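You operate a simulated robot arm through the tools that you are given. There is no shell and no other tool. Be economical: measure what you need, move in short steps, check, and stop when the job is done.

Carry out the task below with a simulated robot arm. There is one attempt and no reset: what you move stays moved.

TASK
Try the cube from the grey tray in the sample mould.
Fine: free the red clamp, slide the lid open, raise the lift, stand the cube on it and lower it; then shut and clamp the lid.

It is judged by the outcome, as a careful person would: the job done as asked, and still so three seconds after it is handed in. It fails if anything else is knocked over, pushed out of place, dropped, spilled or broken.

THE ROBOT
A 7-joint arm with a two-finger parallel gripper, fixed in place. Base frame: the origin is at the foot of the arm, x ahead of it, y to its left, z up; the work surface is at about z = 82. Lengths are in cm, angles in degrees, forces in N, time in s.
With the tool pointing down near the work surface it reaches from about 30 to 70 cm from the base axis. Its first joint turns from -66.0 to 66.0 degrees. Payload 1.57 kg.
Tool frame: the origin (TCP) lies between the finger pads and is the grasp point; the fingertips stand 3 cm ahead of it; z points along the fingers, y is the line along which they close. The gripper opens to 11 cm. The fingers are 2.4 cm wide and 1.2 cm thick; the gripper's body (4.8 by 11.2 cm) begins 7.8 cm behind the TCP.
Orientation is that of the tool frame in the base frame, as [roll, pitch, yaw] about the fixed x, y, z axes, in that order (R = Rz(yaw) Ry(pitch) Rx(roll)). With the fingers straight down and closing along the base's y, the tool's x points along the base's -x, its y along +y and its z along -z.

THE INTERFACE
- The arm moves only by the tool send_rows. Its argument "series" is a list of rows, each an object of numbers (a shift or turn left out is 0, a gripper value left out holds the last): "rx", "ry", "rz": the turn, a rotation vector about the base's x, y, z in degrees; "x", "y", "z": the shift along the base's x, y, z in cm; "gripper": the gripper command, from -1 (fully open) to 1 (shut), values between in proportion. In form: [{"rx": .., "ry": .., "rz": .., "x": .., "y": .., "z": .., "gripper": ..}, ...]. A call has 1 to 8 rows; each row shifts and turns the commanded pose from where the row before left it. A row lasts 0.2 s, in which the tool goes at most 5 cm and 8.6 degrees; a call with a longer step from one row to the next is refused whole, and so is a gripper value outside its range. A pose out of reach is approached as far as the arm can. The call stops where the force on the tool passes 70 N (or 10 N more than at its start, if that is more) or the arm is blocked; 0.2 s more then pass. The fingers move at their own pace (about 10.8 cm/s each) and stop on an object; they squeeze with about 39 N. The grip force told is the motor's: it shows also when the fingers shut on nothing. Time passes only in rows, and 0.2 s behind the last, so rows that do not move let the fingers close. It gives the time, the measured TCP pose, the force on the tool (base axes), the opening and the grip force at its end, in the units of the frame above (readings bear some noise), and new pictures: "pictures" is both (left out), scene, wrist or none.
- Cameras (640 x 400 px; columns grow to the right, rows downward): "scene" is fixed at [14.82, -37.76, 141.7]; the picture's right is [0.91, -0.42, 0.00], its down [-0.19, -0.41, -0.89] and it looks along [0.38, 0.81, -0.46] (base axes); focal length 339 px, centre (320, 200). "wrist" rides on the gripper at [-3.6, 0, -8] in the tool frame; the picture's right is [0.00, -1.00, 0.00], its down [0.97, 0.00, -0.24] and it looks along [0.24, 0.00, 0.97] (tool axes); focal length 218 px, centre (320, 200).
- probe_pixels(camera, pixels): there is no depth. For up to 12 entries [column, row, z] of the newest picture of that camera ("zoom" is the newest enlarged one), the place [x, y] in the base frame at which the ray of that pixel passes the height z, good to about 0.3 cm. No time passes.
- enlarge(camera, box): a new picture of the part [left, top, right, bottom] of that camera's present view, enlarged. No time passes.
- sign_off(): hands the job in; it is judged then, once.

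Work in short steps. Measure before you move; look again where a grasp or a placing could have gone wrong, and mend it. You have 80 turns and 120 pictures in all, the two below and enlarged ones among them. Open the gripper and draw the arm clear of the work before you hand the job in, unless the task says otherwise; then end with one line.

The tools are called after "Emit:" as name(argument=value, ...) on one line, values as JSON. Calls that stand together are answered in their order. send_rows: Moves the arm, as the interface text tells. Its arguments: {"type":"object","properties":{"series":{"type":"array","items":{"type":"object","properties":{"rx":{"type":"number"},"ry":{"type":"number"},"rz":{"type":"number"},"x":{"type":"number"},"y":{"type":"number"},"z":{"type":"number"},"gripper":{"type":"number"}}}},"pictures":{"type":"string","enum":["both","scene","wrist","none"]}},"required":["series"]} The other tools are called the same way: probe_pixels (camera, pixels) gives the place at which the rays of pixels pass given heights; enlarge (camera, box) takes an enlarged picture of a part of a camera's view; sign_off () hands the job in.

At the start:

```text
clock: 0.0
position: [29.72, 16.51, 119.52]
tcp_rot: [180.0, 0.1, -180.0]
wrist_force: [0.1, -0.6, 0.1]
width: 11.0
grip_force: 0.0
```

scene: 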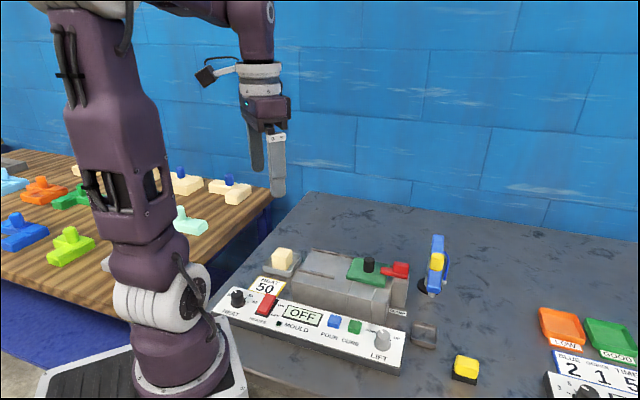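
wrist: 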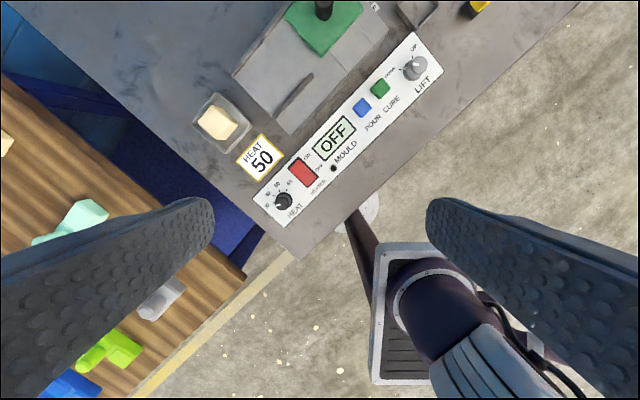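

I start by looking closely at the mould in both views.

Emit:
enlarge(camera="scene", box=[210, 220, 490, 395])

Emit:
enlarge(camera="wrist", box=[180, 0, 500, 200])

```text
2.29 times, centred on (350, 308) of scene
```

zoom: 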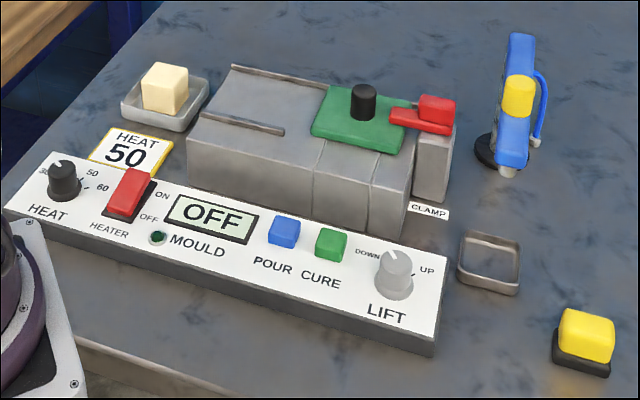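

```text
2.00 times, centred on (340, 100) of wrist
```

zoom: 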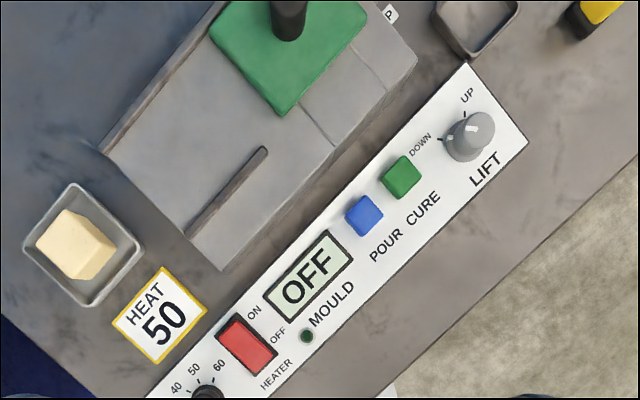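

Emit:
probe_pixels(camera="scene", pixels=[[368, 270, 90], [368, 270, 88], [400, 268, 90], [384, 342, 84], [278, 268, 83], [237, 303, 84], [424, 347, 82], [390, 318, 82], [430, 290, 82]])

Emit:
probe_pixels(camera="wrist", pixels=[[415, 68, 84], [283, 202, 84], [217, 122, 83], [217, 122, 85], [325, 10, 90], [325, 10, 88], [290, 134, 87], [290, 134, 88], [380, 88, 84], [233, 75, 87]])

```text
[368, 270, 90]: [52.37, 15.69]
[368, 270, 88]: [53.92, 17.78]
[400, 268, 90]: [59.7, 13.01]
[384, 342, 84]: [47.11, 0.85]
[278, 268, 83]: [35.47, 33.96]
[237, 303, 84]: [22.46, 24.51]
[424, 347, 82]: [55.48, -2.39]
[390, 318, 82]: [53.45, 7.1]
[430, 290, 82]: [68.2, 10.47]
```

```text
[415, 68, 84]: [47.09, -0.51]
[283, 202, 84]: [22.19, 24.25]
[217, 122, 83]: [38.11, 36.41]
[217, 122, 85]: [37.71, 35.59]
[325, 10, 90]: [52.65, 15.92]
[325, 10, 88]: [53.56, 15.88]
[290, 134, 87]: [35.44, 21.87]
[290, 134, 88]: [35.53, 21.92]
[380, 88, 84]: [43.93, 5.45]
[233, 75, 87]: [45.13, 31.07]
```

The mould sits near (48,17), turned about -45°. I bring the wrist camera above it, staying high.

Emit:
send_rows(series=[{"x": 4.5}, {"x": 4.5}, {"x": 4.5}, {"x": 4.5, "z": -1}, {"x": 4, "z": -2}, {}])

```text
clock: 1.4
position: [51.66, 16.56, 116.45]
tcp_rot: [179.9, -0.1, -179.9]
wrist_force: [-0.2, -0.2, -0.4]
width: 10.99
grip_force: 0.1
```

scene: 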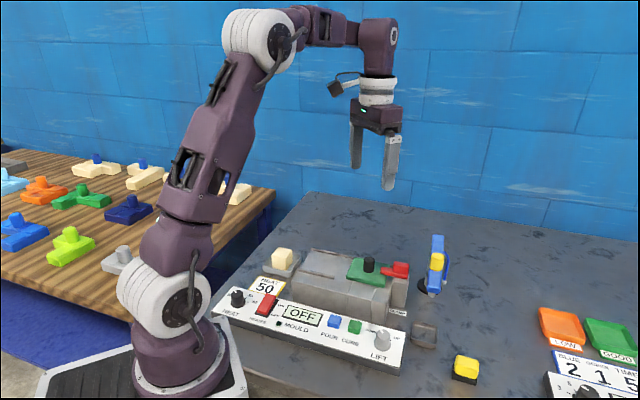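
wrist: 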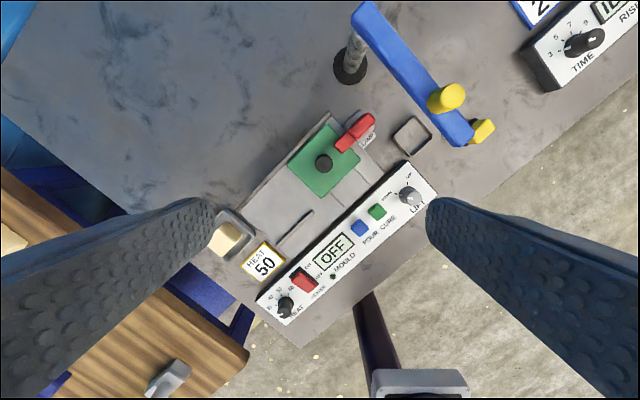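

Emit:
enlarge(camera="wrist", box=[230, 80, 454, 220])

Emit:
enlarge(camera="scene", box=[330, 225, 490, 325])

Emit:
probe_pixels(camera="wrist", pixels=[[350, 68, 82], [446, 97, 95], [324, 164, 90], [324, 164, 92], [364, 122, 90], [340, 146, 90], [226, 238, 84], [409, 195, 85], [287, 160, 90], [318, 198, 90], [357, 160, 90], [458, 145, 93]])

Emit:
probe_pixels(camera="scene", pixels=[[428, 290, 82], [434, 240, 100], [438, 262, 97], [369, 260, 91], [369, 270, 89], [407, 263, 91]])

```text
2.86 times, centred on (342, 150) of wrist
```

zoom: 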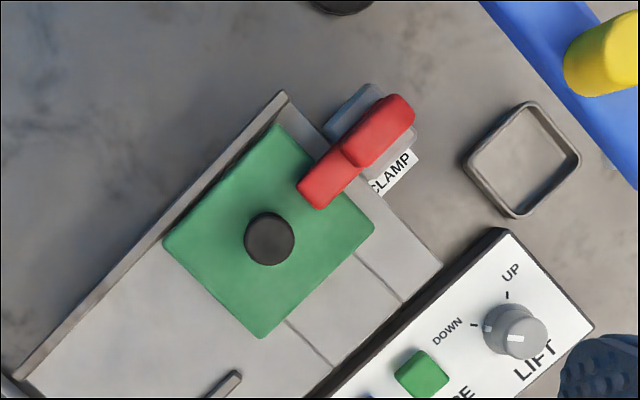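

```text
4.00 times, centred on (410, 275) of scene
```

zoom: 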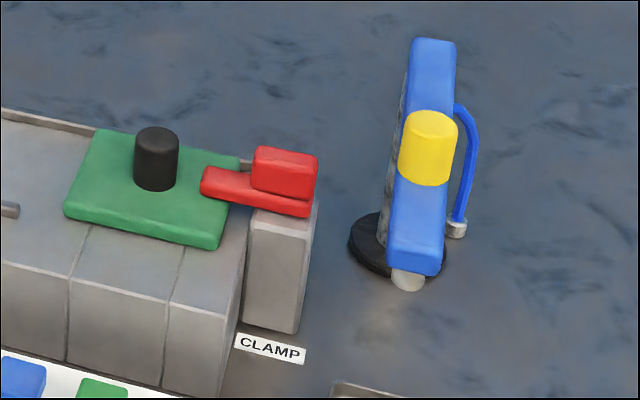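

```text
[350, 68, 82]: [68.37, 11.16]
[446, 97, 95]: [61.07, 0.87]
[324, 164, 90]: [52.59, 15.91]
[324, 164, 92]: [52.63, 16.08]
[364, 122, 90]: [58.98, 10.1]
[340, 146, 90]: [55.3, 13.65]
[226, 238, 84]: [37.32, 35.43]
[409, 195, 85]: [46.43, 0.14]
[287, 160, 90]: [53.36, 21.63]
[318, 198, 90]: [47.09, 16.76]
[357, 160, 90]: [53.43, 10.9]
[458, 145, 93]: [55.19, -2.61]
```

```text
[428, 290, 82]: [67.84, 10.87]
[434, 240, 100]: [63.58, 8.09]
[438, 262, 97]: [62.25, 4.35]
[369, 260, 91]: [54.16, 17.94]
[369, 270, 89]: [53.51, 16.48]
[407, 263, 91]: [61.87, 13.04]
```

Emit:
probe_pixels(camera="wrist", pixels=[[366, 124, 92], [344, 142, 91], [365, 10, 98], [465, 135, 98], [372, 3, 98], [450, 148, 98], [446, 92, 101], [356, 115, 88], [256, 300, 84], [420, 163, 84]])

Emit:
probe_pixels(camera="scene", pixels=[[438, 236, 98], [438, 236, 102], [432, 288, 98], [432, 288, 94], [437, 254, 100], [437, 254, 104], [402, 265, 92], [402, 265, 94], [382, 271, 92], [382, 271, 90]])

```text
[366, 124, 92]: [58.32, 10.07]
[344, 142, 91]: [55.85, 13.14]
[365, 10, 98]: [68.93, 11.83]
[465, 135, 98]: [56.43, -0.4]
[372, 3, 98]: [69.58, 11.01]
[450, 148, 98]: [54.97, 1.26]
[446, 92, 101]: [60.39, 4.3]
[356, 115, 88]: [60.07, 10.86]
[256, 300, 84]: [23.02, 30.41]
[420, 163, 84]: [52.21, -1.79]
```

```text
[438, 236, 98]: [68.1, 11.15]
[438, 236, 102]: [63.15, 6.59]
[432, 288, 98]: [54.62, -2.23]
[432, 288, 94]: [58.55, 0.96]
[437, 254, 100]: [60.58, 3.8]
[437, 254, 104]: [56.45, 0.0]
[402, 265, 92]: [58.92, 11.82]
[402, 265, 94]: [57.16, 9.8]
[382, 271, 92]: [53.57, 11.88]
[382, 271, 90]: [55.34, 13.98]
```

The blue arm is at z≈97.5, about 6 cm outward of the clamp, and the clamp block is near (58.4,10.5,92.5). I turn the tool to line up with the mould and look closer from above.

Emit:
send_rows(series=[{"rz": -7.5, "x": 1.1, "y": -1}, {"rz": -7.5, "x": 1.1, "y": -1}, {"rz": -7.5, "x": 1.1, "y": -1, "z": -2}, {"rz": -7.5, "x": 1.1, "y": -1, "z": -3}, {"rz": -7.5, "x": 1.1, "y": -1, "z": -3}, {"rz": -7.5, "x": 1.1, "y": -1, "z": -2}, {}])

```text
clock: 3.0
position: [58.62, 10.51, 106.65]
tcp_rot: [179.9, 0.0, 134.9]
wrist_force: [0.1, 0.2, 0.0]
width: 11.01
grip_force: 0.1
```

scene: 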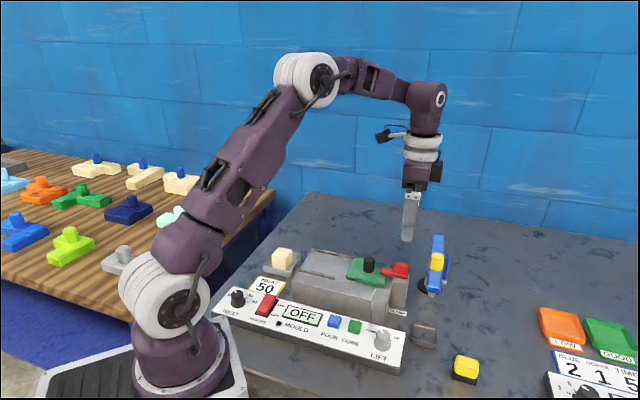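
wrist: 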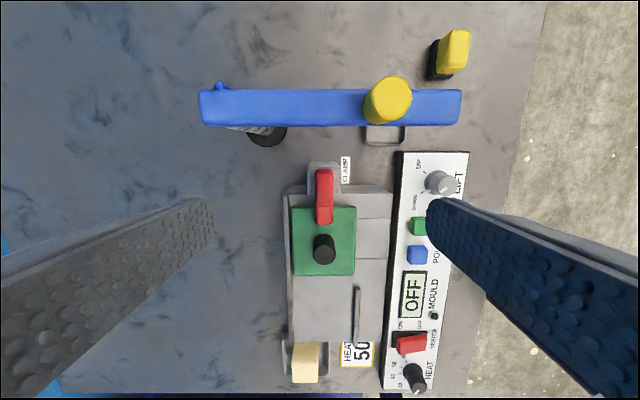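

Emit:
enlarge(camera="wrist", box=[260, 140, 420, 240])

Emit:
enlarge(camera="wrist", box=[380, 140, 480, 240])

Emit:
probe_pixels(camera="wrist", pixels=[[324, 178, 92.5], [324, 225, 90.5], [324, 243, 93], [436, 180, 86], [293, 207, 90], [354, 275, 90], [305, 348, 86.5], [293, 275, 90], [284, 200, 90], [391, 200, 89], [370, 128, 98], [386, 98, 100.5]])

```text
4.00 times, centred on (340, 190) of wrist
```

zoom: 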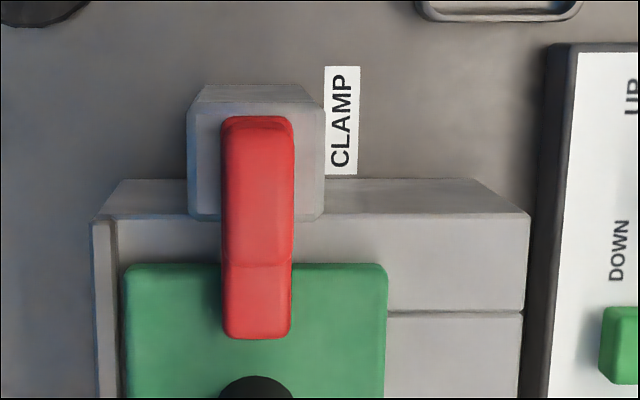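

```text
4.00 times, centred on (430, 190) of wrist
```

zoom: 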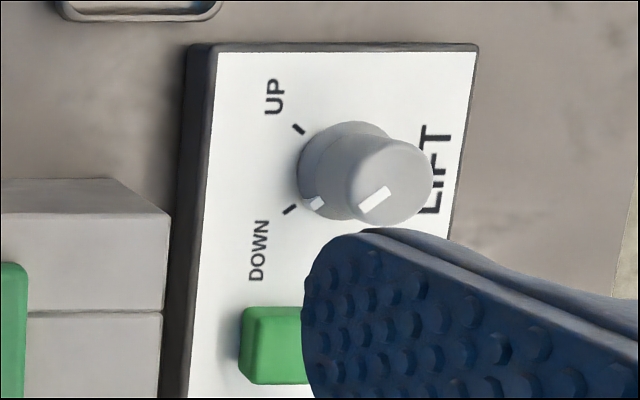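

```text
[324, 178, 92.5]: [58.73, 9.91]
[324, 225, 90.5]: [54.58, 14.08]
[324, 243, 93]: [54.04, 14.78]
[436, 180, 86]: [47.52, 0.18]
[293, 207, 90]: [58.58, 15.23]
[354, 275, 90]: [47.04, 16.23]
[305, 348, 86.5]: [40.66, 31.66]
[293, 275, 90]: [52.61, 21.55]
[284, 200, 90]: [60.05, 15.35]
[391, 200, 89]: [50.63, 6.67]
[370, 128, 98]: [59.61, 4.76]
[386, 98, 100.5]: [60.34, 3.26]
```

The clamp block is about 1.8 cm wide, centred near (58.1,10.5), with its top at about z 93. I pre-close to about 5 cm and come down straddling it.

Emit:
send_rows(series=[{"x": -0.5, "z": -2, "gripper": 0.1}, {"z": -3}, {"z": -3}, {"z": -2.5}, {}])

```text
clock: 4.2
position: [58.01, 10.26, 96.12]
tcp_rot: [-180.0, 0.0, 135.0]
wrist_force: [0.3, 0.4, -0.5]
width: 4.95
grip_force: 0.0
```

scene: 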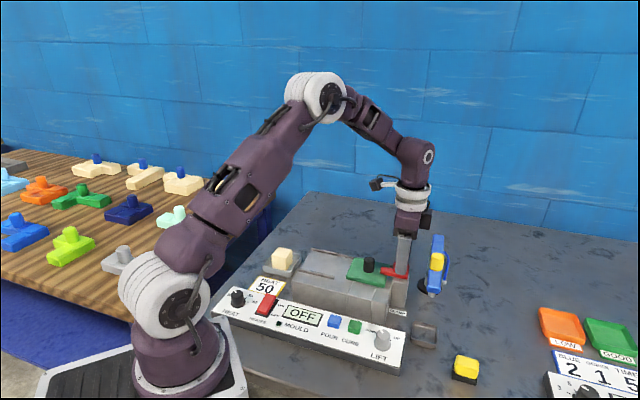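
wrist: 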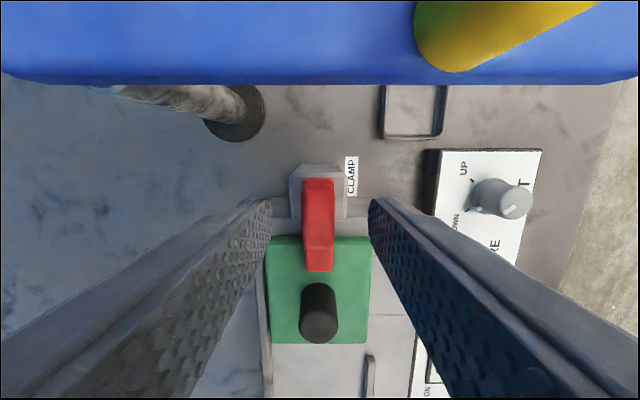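

Emit:
send_rows(series=[{"z": -1, "y": 0.1}, {"z": -0.7}, {}, {"gripper": 1}, {}, {}])

```text
clock: 5.6
position: [57.95, 10.56, 94.47]
tcp_rot: [179.8, 0.0, 135.0]
wrist_force: [12.2, 9.5, -8.2]
width: 1.78
grip_force: 32.9
```

scene: 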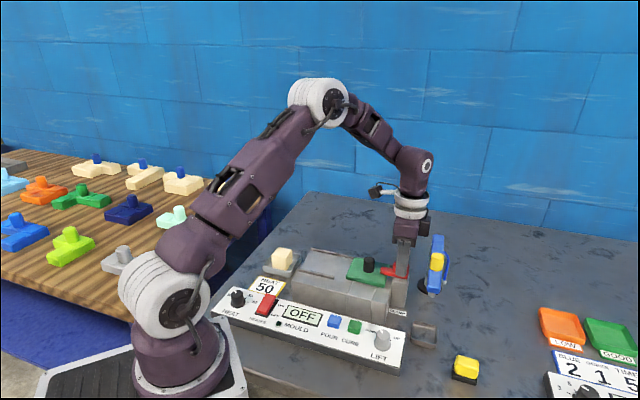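
wrist: 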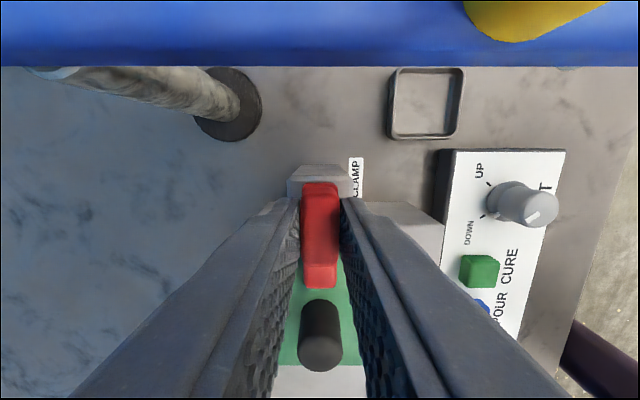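

Gripped (1.78 cm). I test a small pull outward along the mould axis (+u = [0.707,-0.707]).

Emit:
send_rows(series=[{"x": 0.1, "y": 0.1}, {"x": 0.2, "y": -0.2}, {"x": 0.2, "y": -0.2}, {}], pictures="wrist")

```text
clock: 6.6
position: [58.07, 10.46, 94.3]
tcp_rot: [-179.8, -0.5, 135.1]
wrist_force: [-34.8, 20.6, 10.3]
width: 1.77
grip_force: 32.5
```

wrist: 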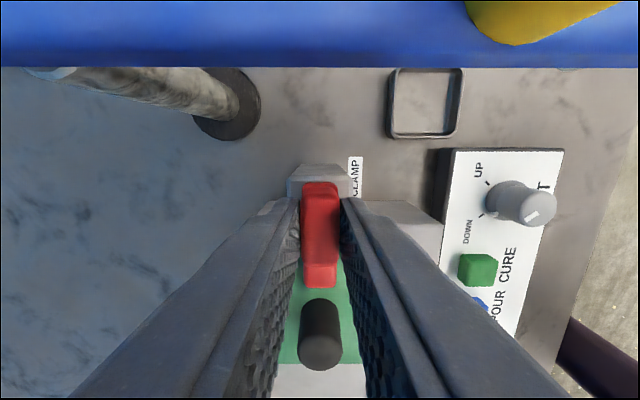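

It doesn't slide (40 N against the pull), so it likely swivels. I back off the pull and try a small turn.

Emit:
send_rows(series=[{"x": -0.4, "y": 0.4}, {"rz": 4}, {"rz": 4}, {}], pictures="wrist")

```text
clock: 7.6
position: [58.03, 10.56, 94.4]
tcp_rot: [-179.9, 0.1, 143.0]
wrist_force: [3.3, -4.9, -33.8]
width: 1.8
grip_force: 32.3
```

wrist: 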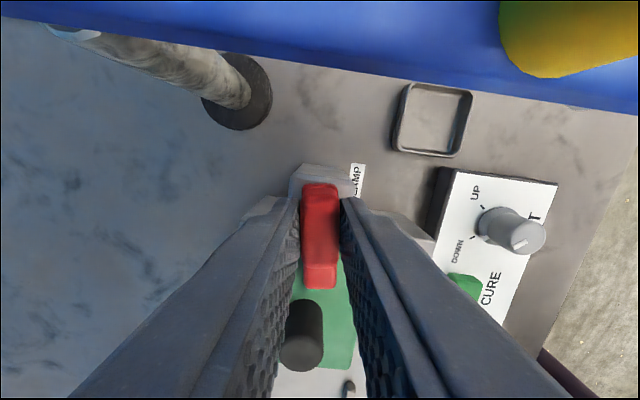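

The clamp turned with the tool. I keep turning the same way.

Emit:
send_rows(series=[{"rz": 7}, {"rz": 7}, {"rz": 7}, {}], pictures="wrist")

```text
clock: 8.6
position: [58.02, 10.34, 94.43]
tcp_rot: [-179.9, -0.1, 164.1]
wrist_force: [0.1, -23.0, -27.0]
width: 1.79
grip_force: 32.6
```

wrist: 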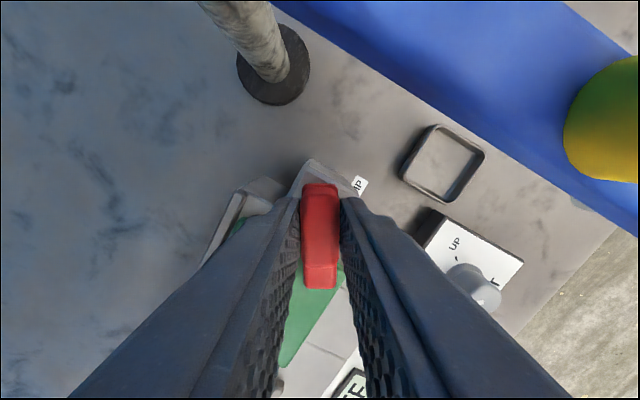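

Emit:
send_rows(series=[{"y": -0.2}, {"rz": 8, "y": -0.09}, {"rz": 8, "y": -0.09}, {"rz": 8, "y": -0.09}, {"rz": 8, "y": -0.09, "x": 0.03}, {}], pictures="both")

```text
clock: 10.0
position: [57.98, 10.3, 94.36]
tcp_rot: [179.9, -0.2, -163.8]
wrist_force: [3.1, 1.0, -40.3]
width: 1.78
grip_force: 32.2
```

scene: 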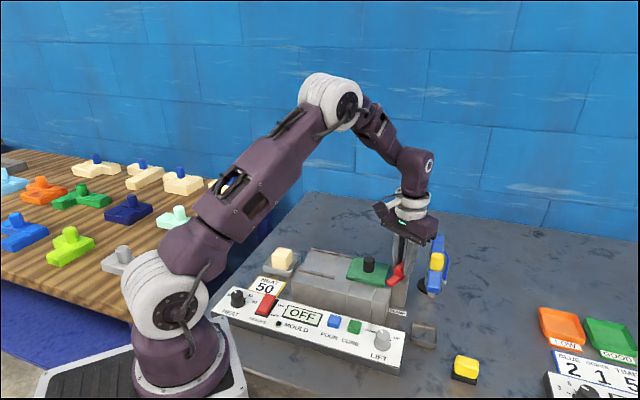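
wrist: 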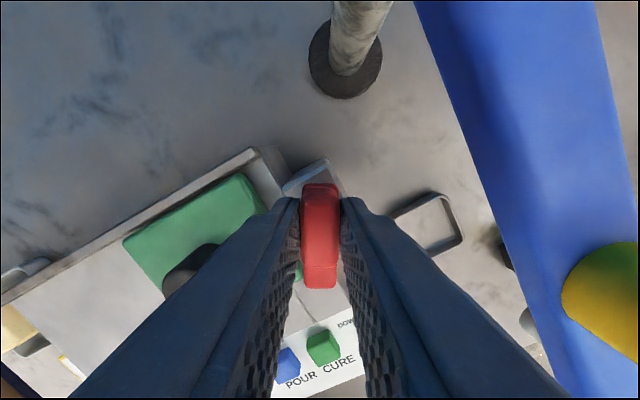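

Emit:
send_rows(series=[{"rz": 7.3, "y": -0.06, "z": -0.05}, {"rz": 7.3, "y": -0.06, "x": 0.03}, {"rz": 7.3, "y": -0.06, "x": 0.04}, {"rz": 7.3, "x": 0.04}, {}], pictures="wrist")

```text
clock: 11.2
position: [57.94, 10.28, 94.43]
tcp_rot: [179.9, 0.0, -134.6]
wrist_force: [-16.3, 27.6, -12.7]
width: 1.8
grip_force: 32.3
```

wrist: 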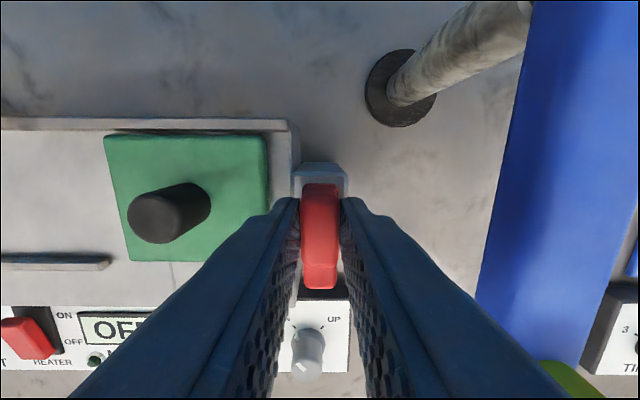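

The clamp now lies at 90°, off the lid. I release with a small opening and rise.

Emit:
send_rows(series=[{"x": -0.1, "y": 0.15, "gripper": 0.4}, {}, {"z": 2}, {"z": 4}, {"z": 4}, {}], pictures="wrist")

```text
clock: 12.6
position: [57.91, 10.11, 104.35]
tcp_rot: [-179.9, 0.0, -134.8]
wrist_force: [0.0, 0.4, 0.2]
width: 3.31
grip_force: 0.0
```

wrist: 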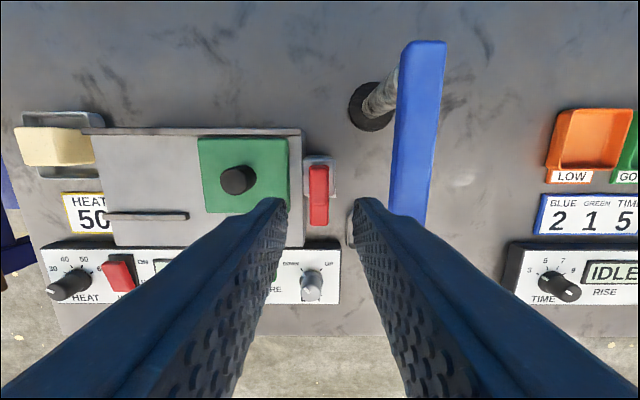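

Emit:
enlarge(camera="wrist", box=[60, 100, 300, 250])

Emit:
probe_pixels(camera="wrist", pixels=[[238, 179, 93], [198, 141, 90.3], [290, 212, 90.3], [316, 195, 93], [303, 140, 90], [311, 285, 86], [85, 129, 90], [188, 214, 90]])

```text
2.67 times, centred on (180, 175) of wrist
```

zoom: 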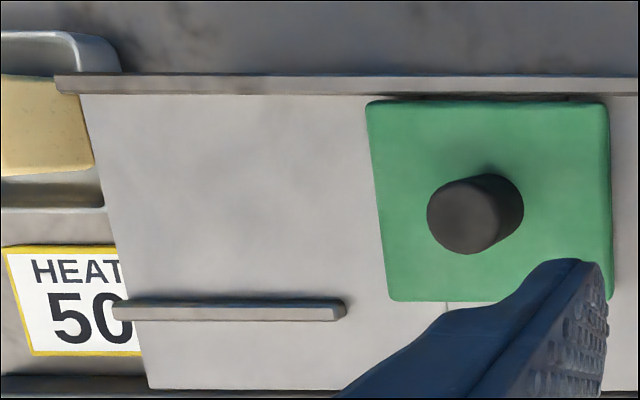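

```text
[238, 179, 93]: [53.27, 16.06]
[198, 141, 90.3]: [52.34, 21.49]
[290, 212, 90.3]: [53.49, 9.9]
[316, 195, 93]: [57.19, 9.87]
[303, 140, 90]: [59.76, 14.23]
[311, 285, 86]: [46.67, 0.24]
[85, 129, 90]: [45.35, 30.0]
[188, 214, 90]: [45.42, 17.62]
```

Knob top is at about (52.7,16.2,93). I move over it and come down with the fingers straddling it along the slide direction.

Emit:
send_rows(series=[{"x": -2.6, "y": 3.05, "gripper": 0.22}, {"x": -2.6, "y": 3.05}, {"z": -4}, {"z": -3}, {}], pictures="both")

```text
clock: 13.8
position: [52.9, 16.2, 97.35]
tcp_rot: [-180.0, 0.0, -134.8]
wrist_force: [0.0, 0.7, 0.9]
width: 4.3
grip_force: 0.0
```

scene: 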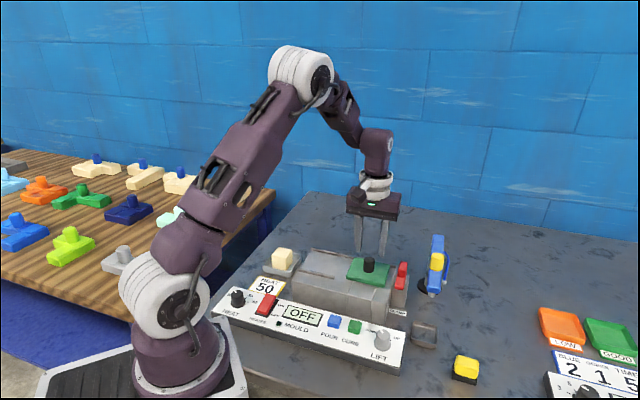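
wrist: 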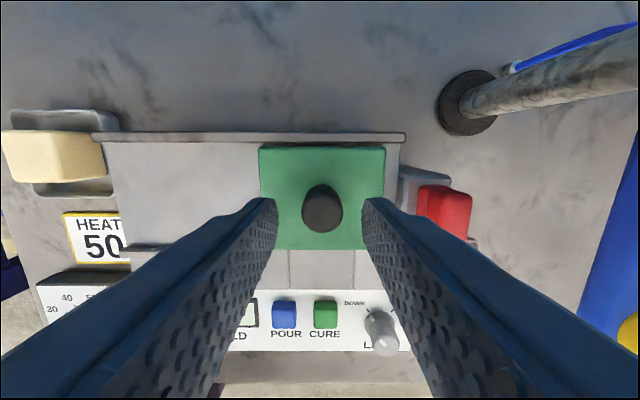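

Centred. I lower, close, and test-slide toward the open end (-u).

Emit:
send_rows(series=[{"z": -1.6}, {"z": -1.4}, {"gripper": 1}, {}, {}, {"x": -0.5, "y": 0.5}, {"x": -0.5, "y": 0.5}, {}], pictures="both")

```text
clock: 15.6
position: [51.68, 17.39, 94.35]
tcp_rot: [-180.0, 0.0, -134.8]
wrist_force: [8.5, 8.2, -24.5]
width: 2.57
grip_force: 37.5
```

scene: 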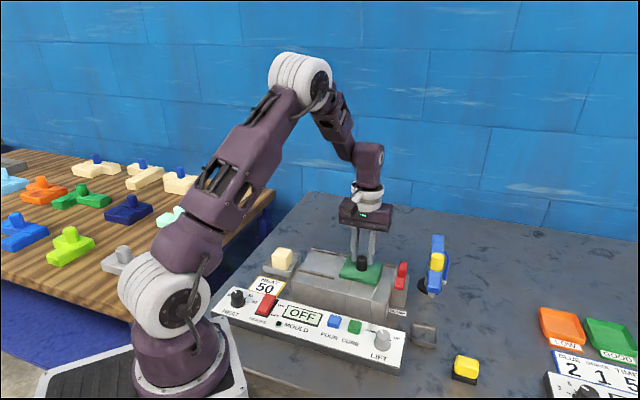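
wrist: 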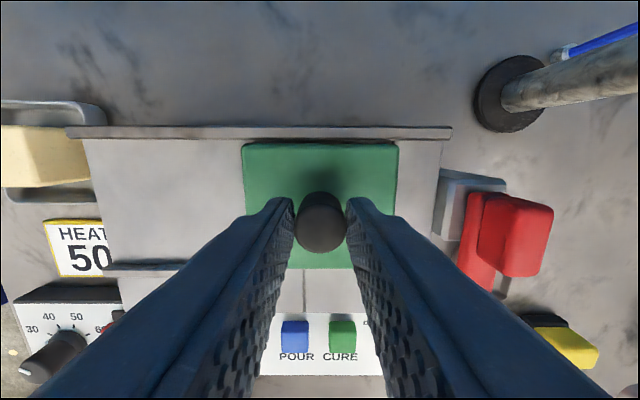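

The lid slides. I continue in small steps.

Emit:
send_rows(series=[{"x": -0.6, "y": 0.7}, {"x": -0.7, "y": 0.7}, {"x": -0.7, "y": 0.7}, {"x": -0.7, "y": 0.7}, {"x": -0.7, "y": 0.7}, {"x": -0.7, "y": 0.7}, {}], pictures="both")

```text
clock: 17.2
position: [47.73, 21.31, 94.34]
tcp_rot: [-180.0, -0.2, -134.8]
wrist_force: [-4.6, -5.3, -12.5]
width: 2.51
grip_force: 36.9
```

scene: 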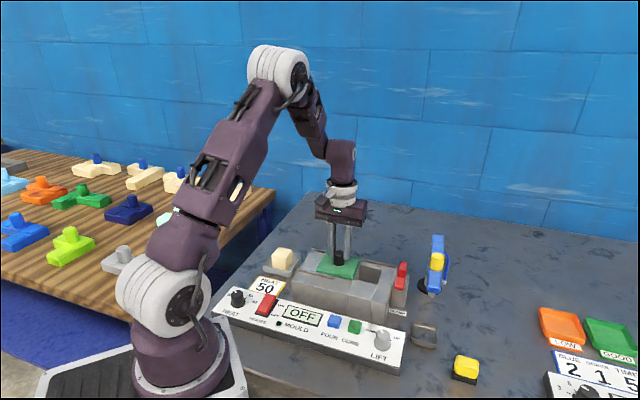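
wrist: 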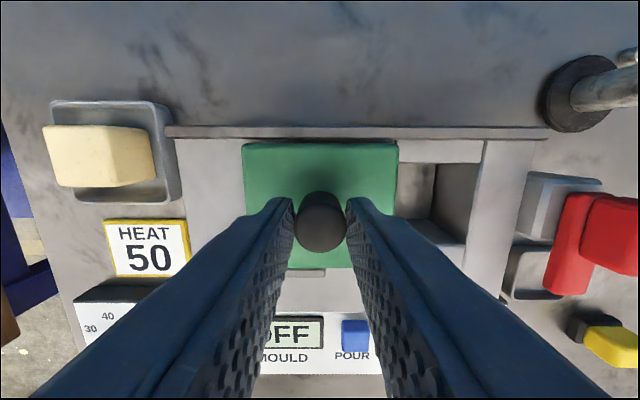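

Emit:
send_rows(series=[{"x": -0.6, "y": 0.6}, {"x": -0.6, "y": 0.6}, {"x": -0.5, "y": 0.5}, {"x": -0.4, "y": 0.4}, {}], pictures="wrist")

```text
clock: 18.4
position: [45.71, 23.17, 94.45]
tcp_rot: [-179.8, -0.2, -135.1]
wrist_force: [9.7, -28.9, -21.6]
width: 2.56
grip_force: 36.4
```

wrist: 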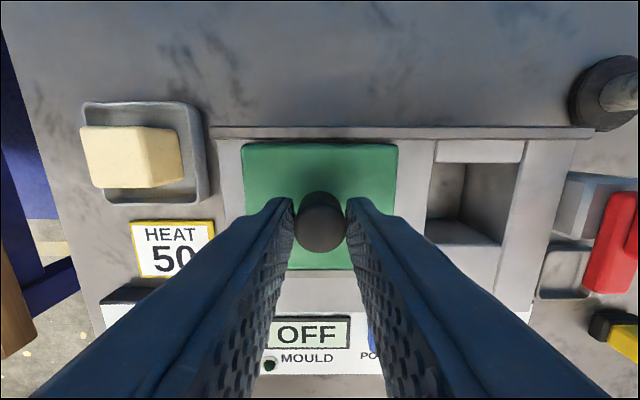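

The lid has reached its stop and the cavity is fully exposed. I release and rise.

Emit:
send_rows(series=[{"x": 0.1, "y": -0.1, "gripper": 0.22}, {}, {"z": 3}, {"z": 4}, {"z": 4, "x": 2.0, "y": -3}, {"z": 3, "x": 2.0, "y": -3}, {}], pictures="wrist")

```text
refused: row 5 steps farther than a row can; nothing moved
```

Emit:
send_rows(series=[{"x": 0.1, "y": -0.1, "gripper": 0.22}, {}, {"z": 3}, {"z": 4}, {"z": 3, "x": 2.0, "y": -3}, {"z": 3, "x": 2.0, "y": -3}, {}], pictures="wrist")

```text
clock: 20.0
position: [49.77, 17.18, 107.7]
tcp_rot: [-180.0, 0.0, -134.8]
wrist_force: [0.6, 0.1, 0.9]
width: 4.3
grip_force: 0.0
```

wrist: 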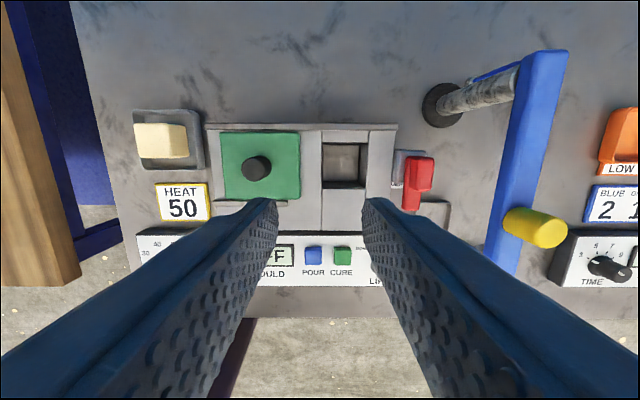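

Emit:
enlarge(camera="wrist", box=[120, 90, 440, 290])

Emit:
probe_pixels(camera="wrist", pixels=[[322, 143, 90], [367, 143, 90], [322, 189, 90], [367, 189, 90], [325, 146, 84], [362, 182, 84], [162, 140, 87], [162, 140, 88], [134, 124, 87], [188, 158, 87]])

Emit:
probe_pixels(camera="scene", pixels=[[283, 252, 87], [283, 252, 88], [384, 330, 86], [384, 330, 87], [384, 342, 84]])

```text
2.00 times, centred on (280, 190) of wrist
```

zoom: 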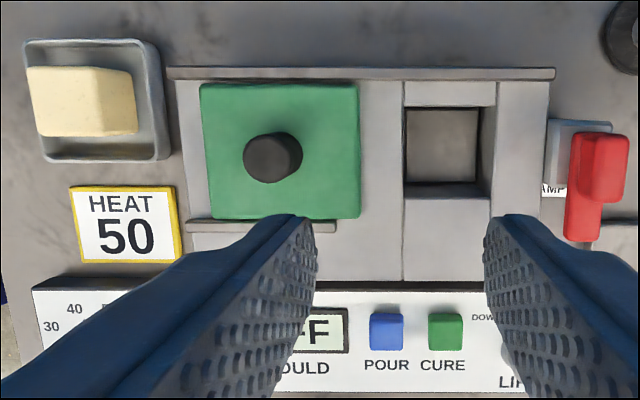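

```text
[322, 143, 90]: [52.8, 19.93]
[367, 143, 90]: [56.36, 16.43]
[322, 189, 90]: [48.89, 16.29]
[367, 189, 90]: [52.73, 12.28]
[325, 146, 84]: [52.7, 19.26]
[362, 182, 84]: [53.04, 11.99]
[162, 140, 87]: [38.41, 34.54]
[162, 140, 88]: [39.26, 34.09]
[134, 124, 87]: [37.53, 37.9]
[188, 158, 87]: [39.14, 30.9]
```

```text
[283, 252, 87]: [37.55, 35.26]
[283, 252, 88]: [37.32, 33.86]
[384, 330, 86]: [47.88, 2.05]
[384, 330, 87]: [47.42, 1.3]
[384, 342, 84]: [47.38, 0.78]
```

Next is the LIFT knob near (47.5,0.7). I move above it for a close look.

Emit:
send_rows(series=[{"y": -4}, {"x": -0.5, "y": -4}, {"x": -1, "y": -4}, {"x": -1, "y": -4}, {"z": -4}, {"z": -3.5}, {}], pictures="both")

```text
clock: 21.6
position: [47.24, 1.22, 99.6]
tcp_rot: [180.0, 0.1, -134.7]
wrist_force: [0.0, 0.2, -0.2]
width: 4.28
grip_force: 0.1
```

scene: 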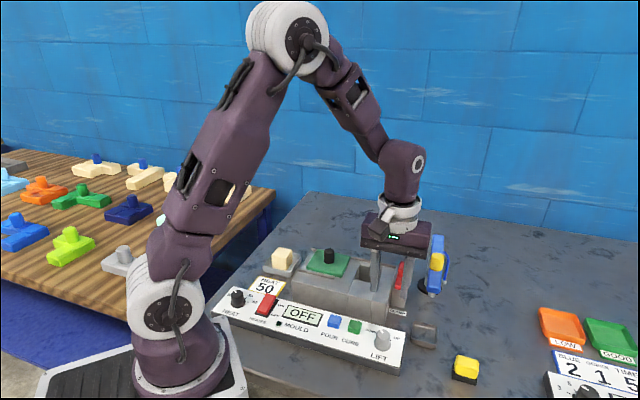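
wrist: 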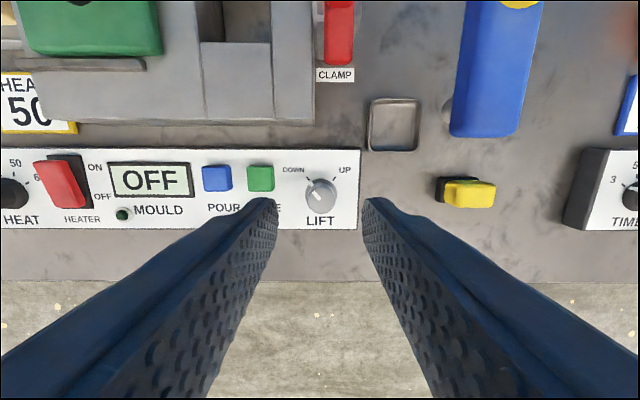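

Emit:
enlarge(camera="wrist", box=[272, 150, 368, 210])

Emit:
probe_pixels(camera="wrist", pixels=[[320, 193, 87], [320, 193, 86]])

Emit:
enlarge(camera="scene", box=[352, 310, 416, 370])

```text
6.67 times, centred on (320, 180) of wrist
```

zoom: 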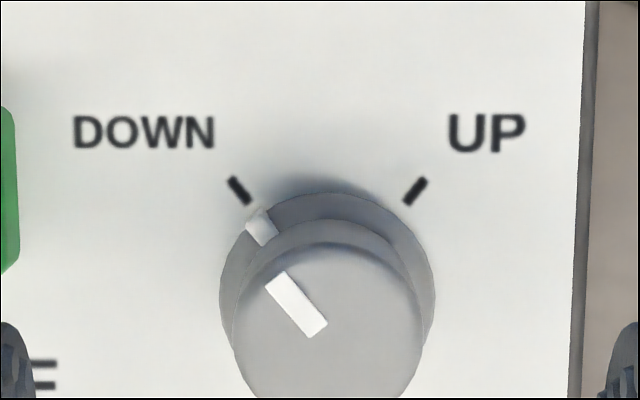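

```text
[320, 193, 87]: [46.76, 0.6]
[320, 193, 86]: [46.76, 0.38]
```

```text
6.67 times, centred on (384, 340) of scene
```

zoom: 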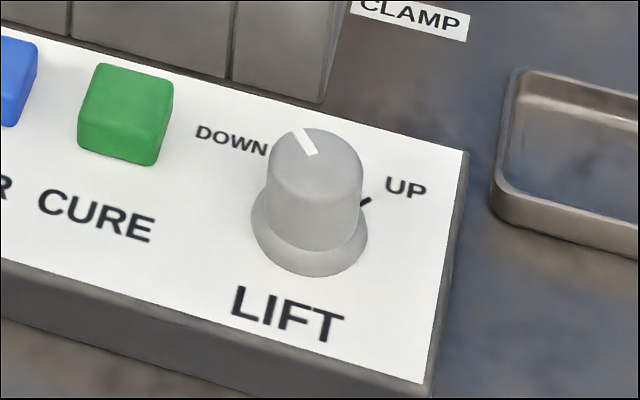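

Knob top is about (46.6,0.15,87.8) with its pointer at DOWN; UP is 90° clockwise. I descend over it.

Emit:
send_rows(series=[{"x": -0.6, "y": -1.05, "z": -2}, {"z": -3.5}, {"z": -2.5}, {}], pictures="wrist")

```text
clock: 22.6
position: [46.51, 0.15, 91.78]
tcp_rot: [-180.0, -0.1, -134.8]
wrist_force: [0.7, 0.3, -0.5]
width: 4.27
grip_force: 0.1
```

wrist: 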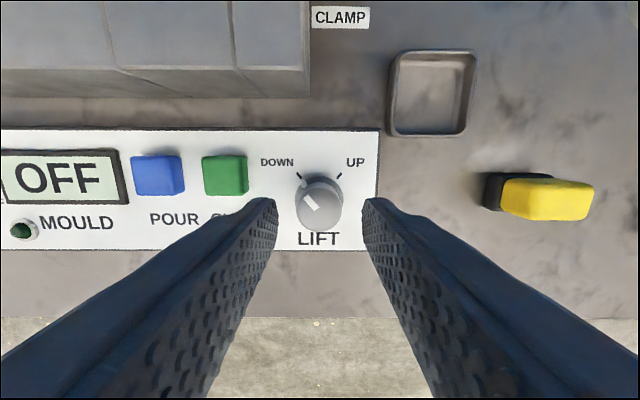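

Emit:
send_rows(series=[{"z": -1.5}, {"z": -1.3}, {"gripper": 1}, {}, {}, {"rz": -4}, {"rz": -6}, {}], pictures="wrist")

```text
clock: 24.4
position: [46.55, 0.29, 89.08]
tcp_rot: [-179.9, 0.1, -145.0]
wrist_force: [6.4, -0.3, 10.0]
width: 2.76
grip_force: 38.2
```

wrist: 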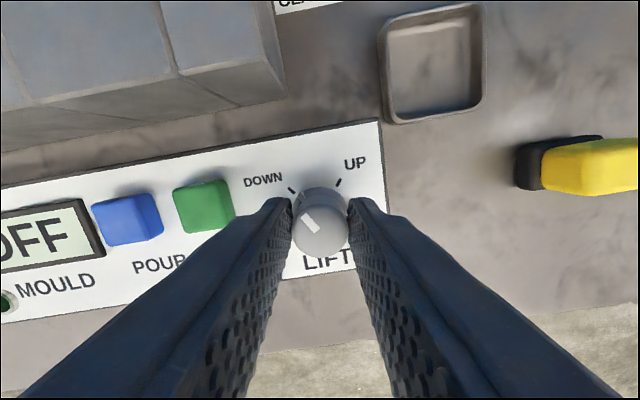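

The knob turns with the tool. I continue clockwise.

Emit:
send_rows(series=[{"rz": -8}, {"rz": -8}, {"rz": -8}, {"rz": -8}, {"rz": -8}, {"rz": -8}, {"rz": -8}, {}], pictures="wrist")

```text
clock: 26.2
position: [46.18, 0.16, 89.08]
tcp_rot: [-179.7, -0.3, 158.9]
wrist_force: [-10.8, -35.2, 7.3]
width: 2.76
grip_force: 38.5
```

wrist: 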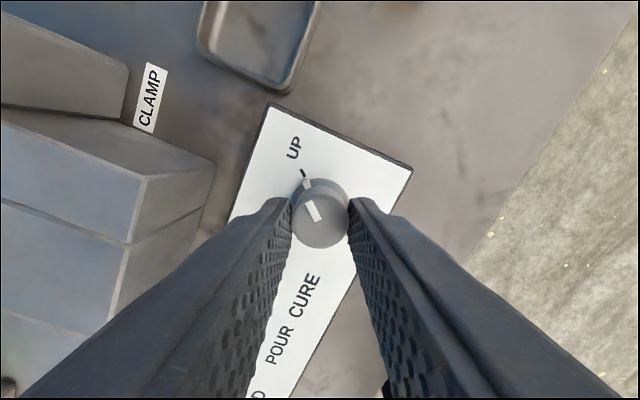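

Emit:
enlarge(camera="wrist", box=[256, 130, 384, 260])

Emit:
enlarge(camera="scene", box=[330, 240, 430, 350])

```text
3.08 times, centred on (320, 195) of wrist
```

zoom: 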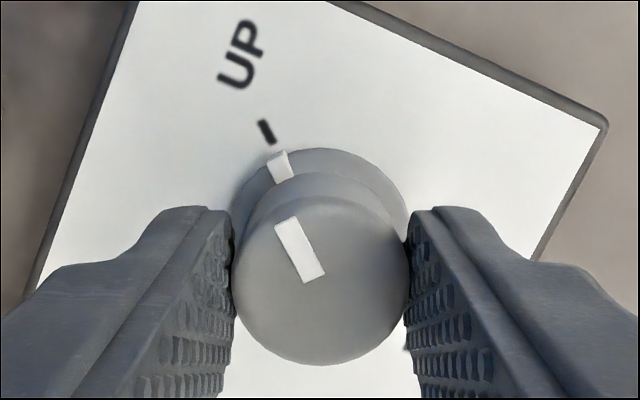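

```text
3.64 times, centred on (380, 295) of scene
```

zoom: 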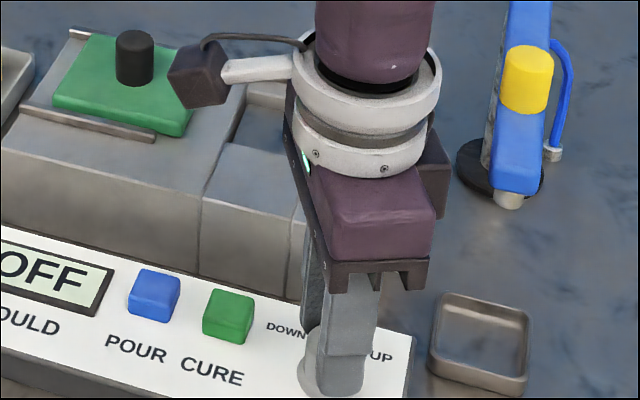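

Emit:
send_rows(series=[{"rz": -5, "x": 0.2, "y": 0.1}, {"rz": -4}, {}, {"gripper": 0.22}, {}, {"z": 3}, {"z": 4}, {}], pictures="wrist")

```text
clock: 28.0
position: [46.89, 0.25, 96.01]
tcp_rot: [-180.0, 0.0, 150.2]
wrist_force: [-0.2, 0.2, 0.6]
width: 4.28
grip_force: 0.0
```

wrist: 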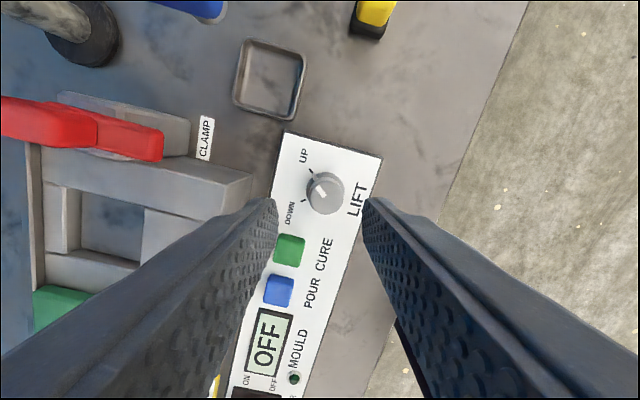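

I rise and swing over the cavity to check the lift and view the cube.

Emit:
send_rows(series=[{"z": 4, "rz": -7.5}, {"z": 3, "rz": -7.5, "y": 3}, {"y": 4.5}, {"y": 4.5, "x": 1}, {"y": 4, "x": 1}, {}], pictures="both")

```text
clock: 29.4
position: [48.83, 16.31, 103.48]
tcp_rot: [-179.9, 0.1, 135.2]
wrist_force: [0.8, -0.2, -0.1]
width: 4.28
grip_force: 0.1
```

scene: 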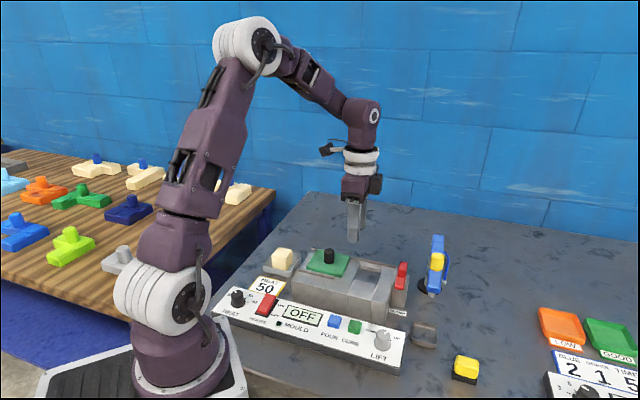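
wrist: 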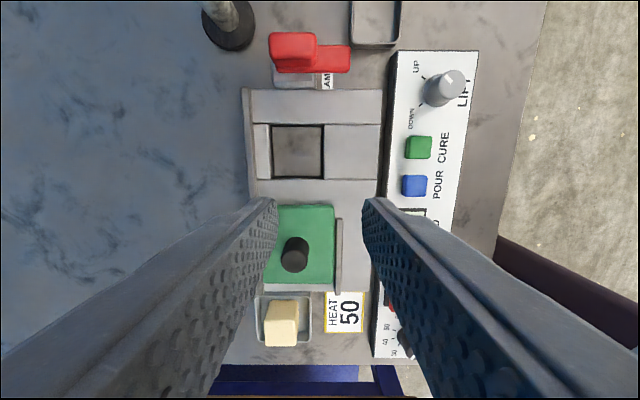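

Emit:
enlarge(camera="wrist", box=[230, 60, 490, 222])

Emit:
enlarge(camera="scene", box=[260, 235, 420, 335])

Emit:
probe_pixels(camera="wrist", pixels=[[272, 125, 90], [324, 125, 90], [272, 179, 90], [324, 179, 90], [282, 331, 87], [282, 331, 88], [282, 299, 83]])

```text
2.46 times, centred on (360, 141) of wrist
```

zoom: 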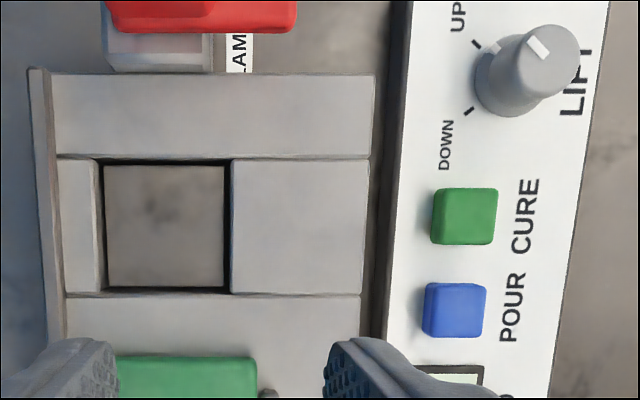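

```text
4.00 times, centred on (340, 285) of scene
```

zoom: 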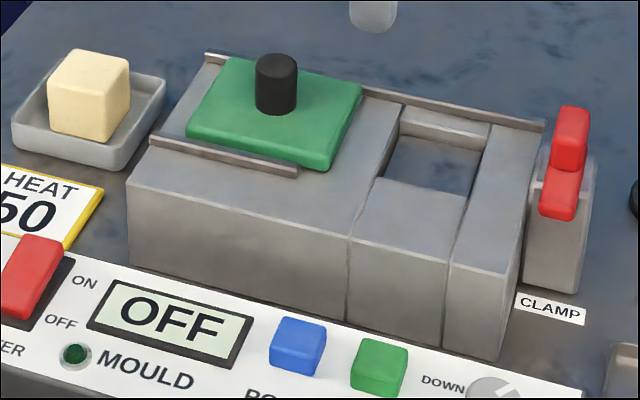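

```text
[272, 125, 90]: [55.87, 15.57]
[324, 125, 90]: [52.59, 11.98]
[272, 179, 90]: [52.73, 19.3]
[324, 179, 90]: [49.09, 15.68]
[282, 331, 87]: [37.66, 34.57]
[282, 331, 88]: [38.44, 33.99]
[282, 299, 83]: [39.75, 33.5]
```

The lift plate is up, just below the rim. I go to the cube.

Emit:
send_rows(series=[{"x": -3, "y": 3.5, "gripper": -0.5}, {"x": -3, "y": 3.5}, {"x": -2.5, "y": 3.5}, {"x": -1.5, "y": 3.5, "z": -1}, {"y": 3.5, "z": -2}, {"z": -2}, {}], pictures="both")

```text
clock: 31.0
position: [38.79, 33.87, 97.94]
tcp_rot: [-179.9, 0.0, 135.2]
wrist_force: [0.1, 0.0, -0.2]
width: 8.25
grip_force: 0.1
```

scene: 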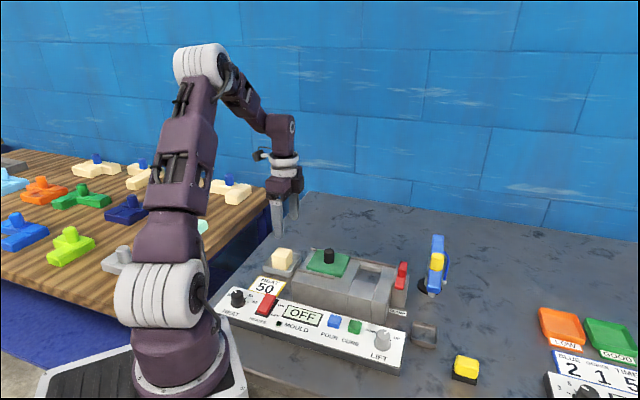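
wrist: 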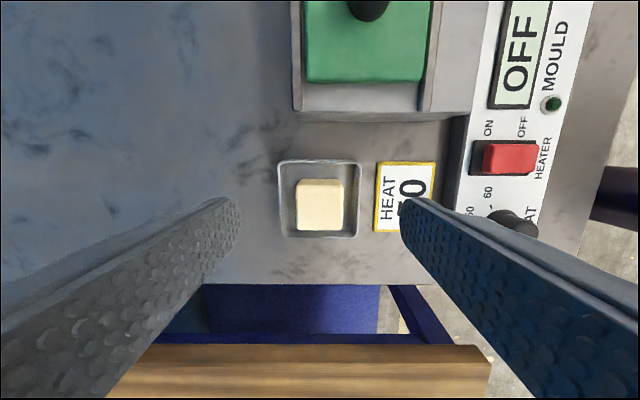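

Emit:
enlarge(camera="wrist", box=[260, 140, 388, 260])

Emit:
probe_pixels(camera="wrist", pixels=[[297, 179, 87], [343, 179, 87], [297, 229, 87], [342, 229, 87], [280, 160, 84.3], [360, 237, 84.3]])

```text
3.33 times, centred on (324, 200) of wrist
```

zoom: 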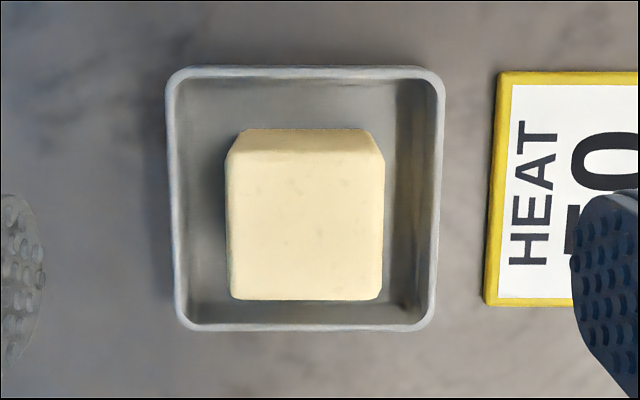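

```text
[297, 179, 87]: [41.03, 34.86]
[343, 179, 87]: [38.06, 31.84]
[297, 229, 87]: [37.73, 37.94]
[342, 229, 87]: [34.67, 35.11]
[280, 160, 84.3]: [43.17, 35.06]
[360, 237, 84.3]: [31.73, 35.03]
```

Cube top is about 4 cm square, centred at (37.5,35.1). I come down so the tips stay just above the tray rim, and close across v.

Emit:
send_rows(series=[{"x": -1.27, "y": 1.25, "z": -2}, {"z": -3}, {"z": -3}, {}], pictures="both")

```text
clock: 32.0
position: [37.44, 35.09, 90.04]
tcp_rot: [-180.0, 0.0, 135.2]
wrist_force: [-0.3, -0.5, 0.5]
width: 8.25
grip_force: 0.1
```

scene: 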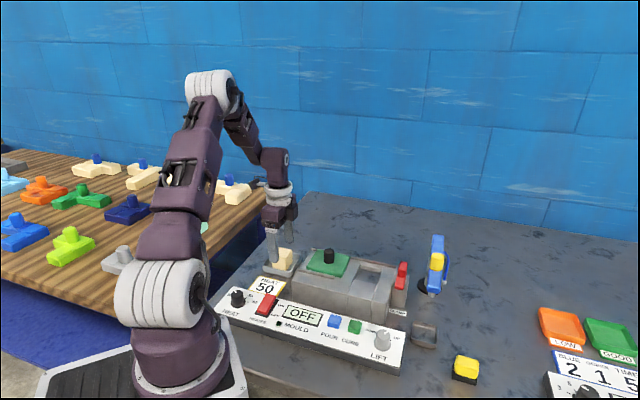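
wrist: 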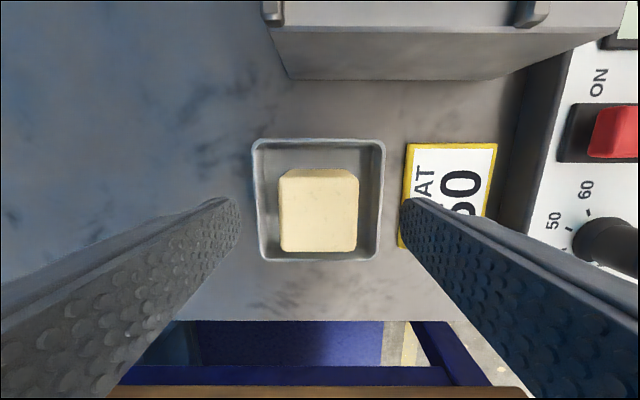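

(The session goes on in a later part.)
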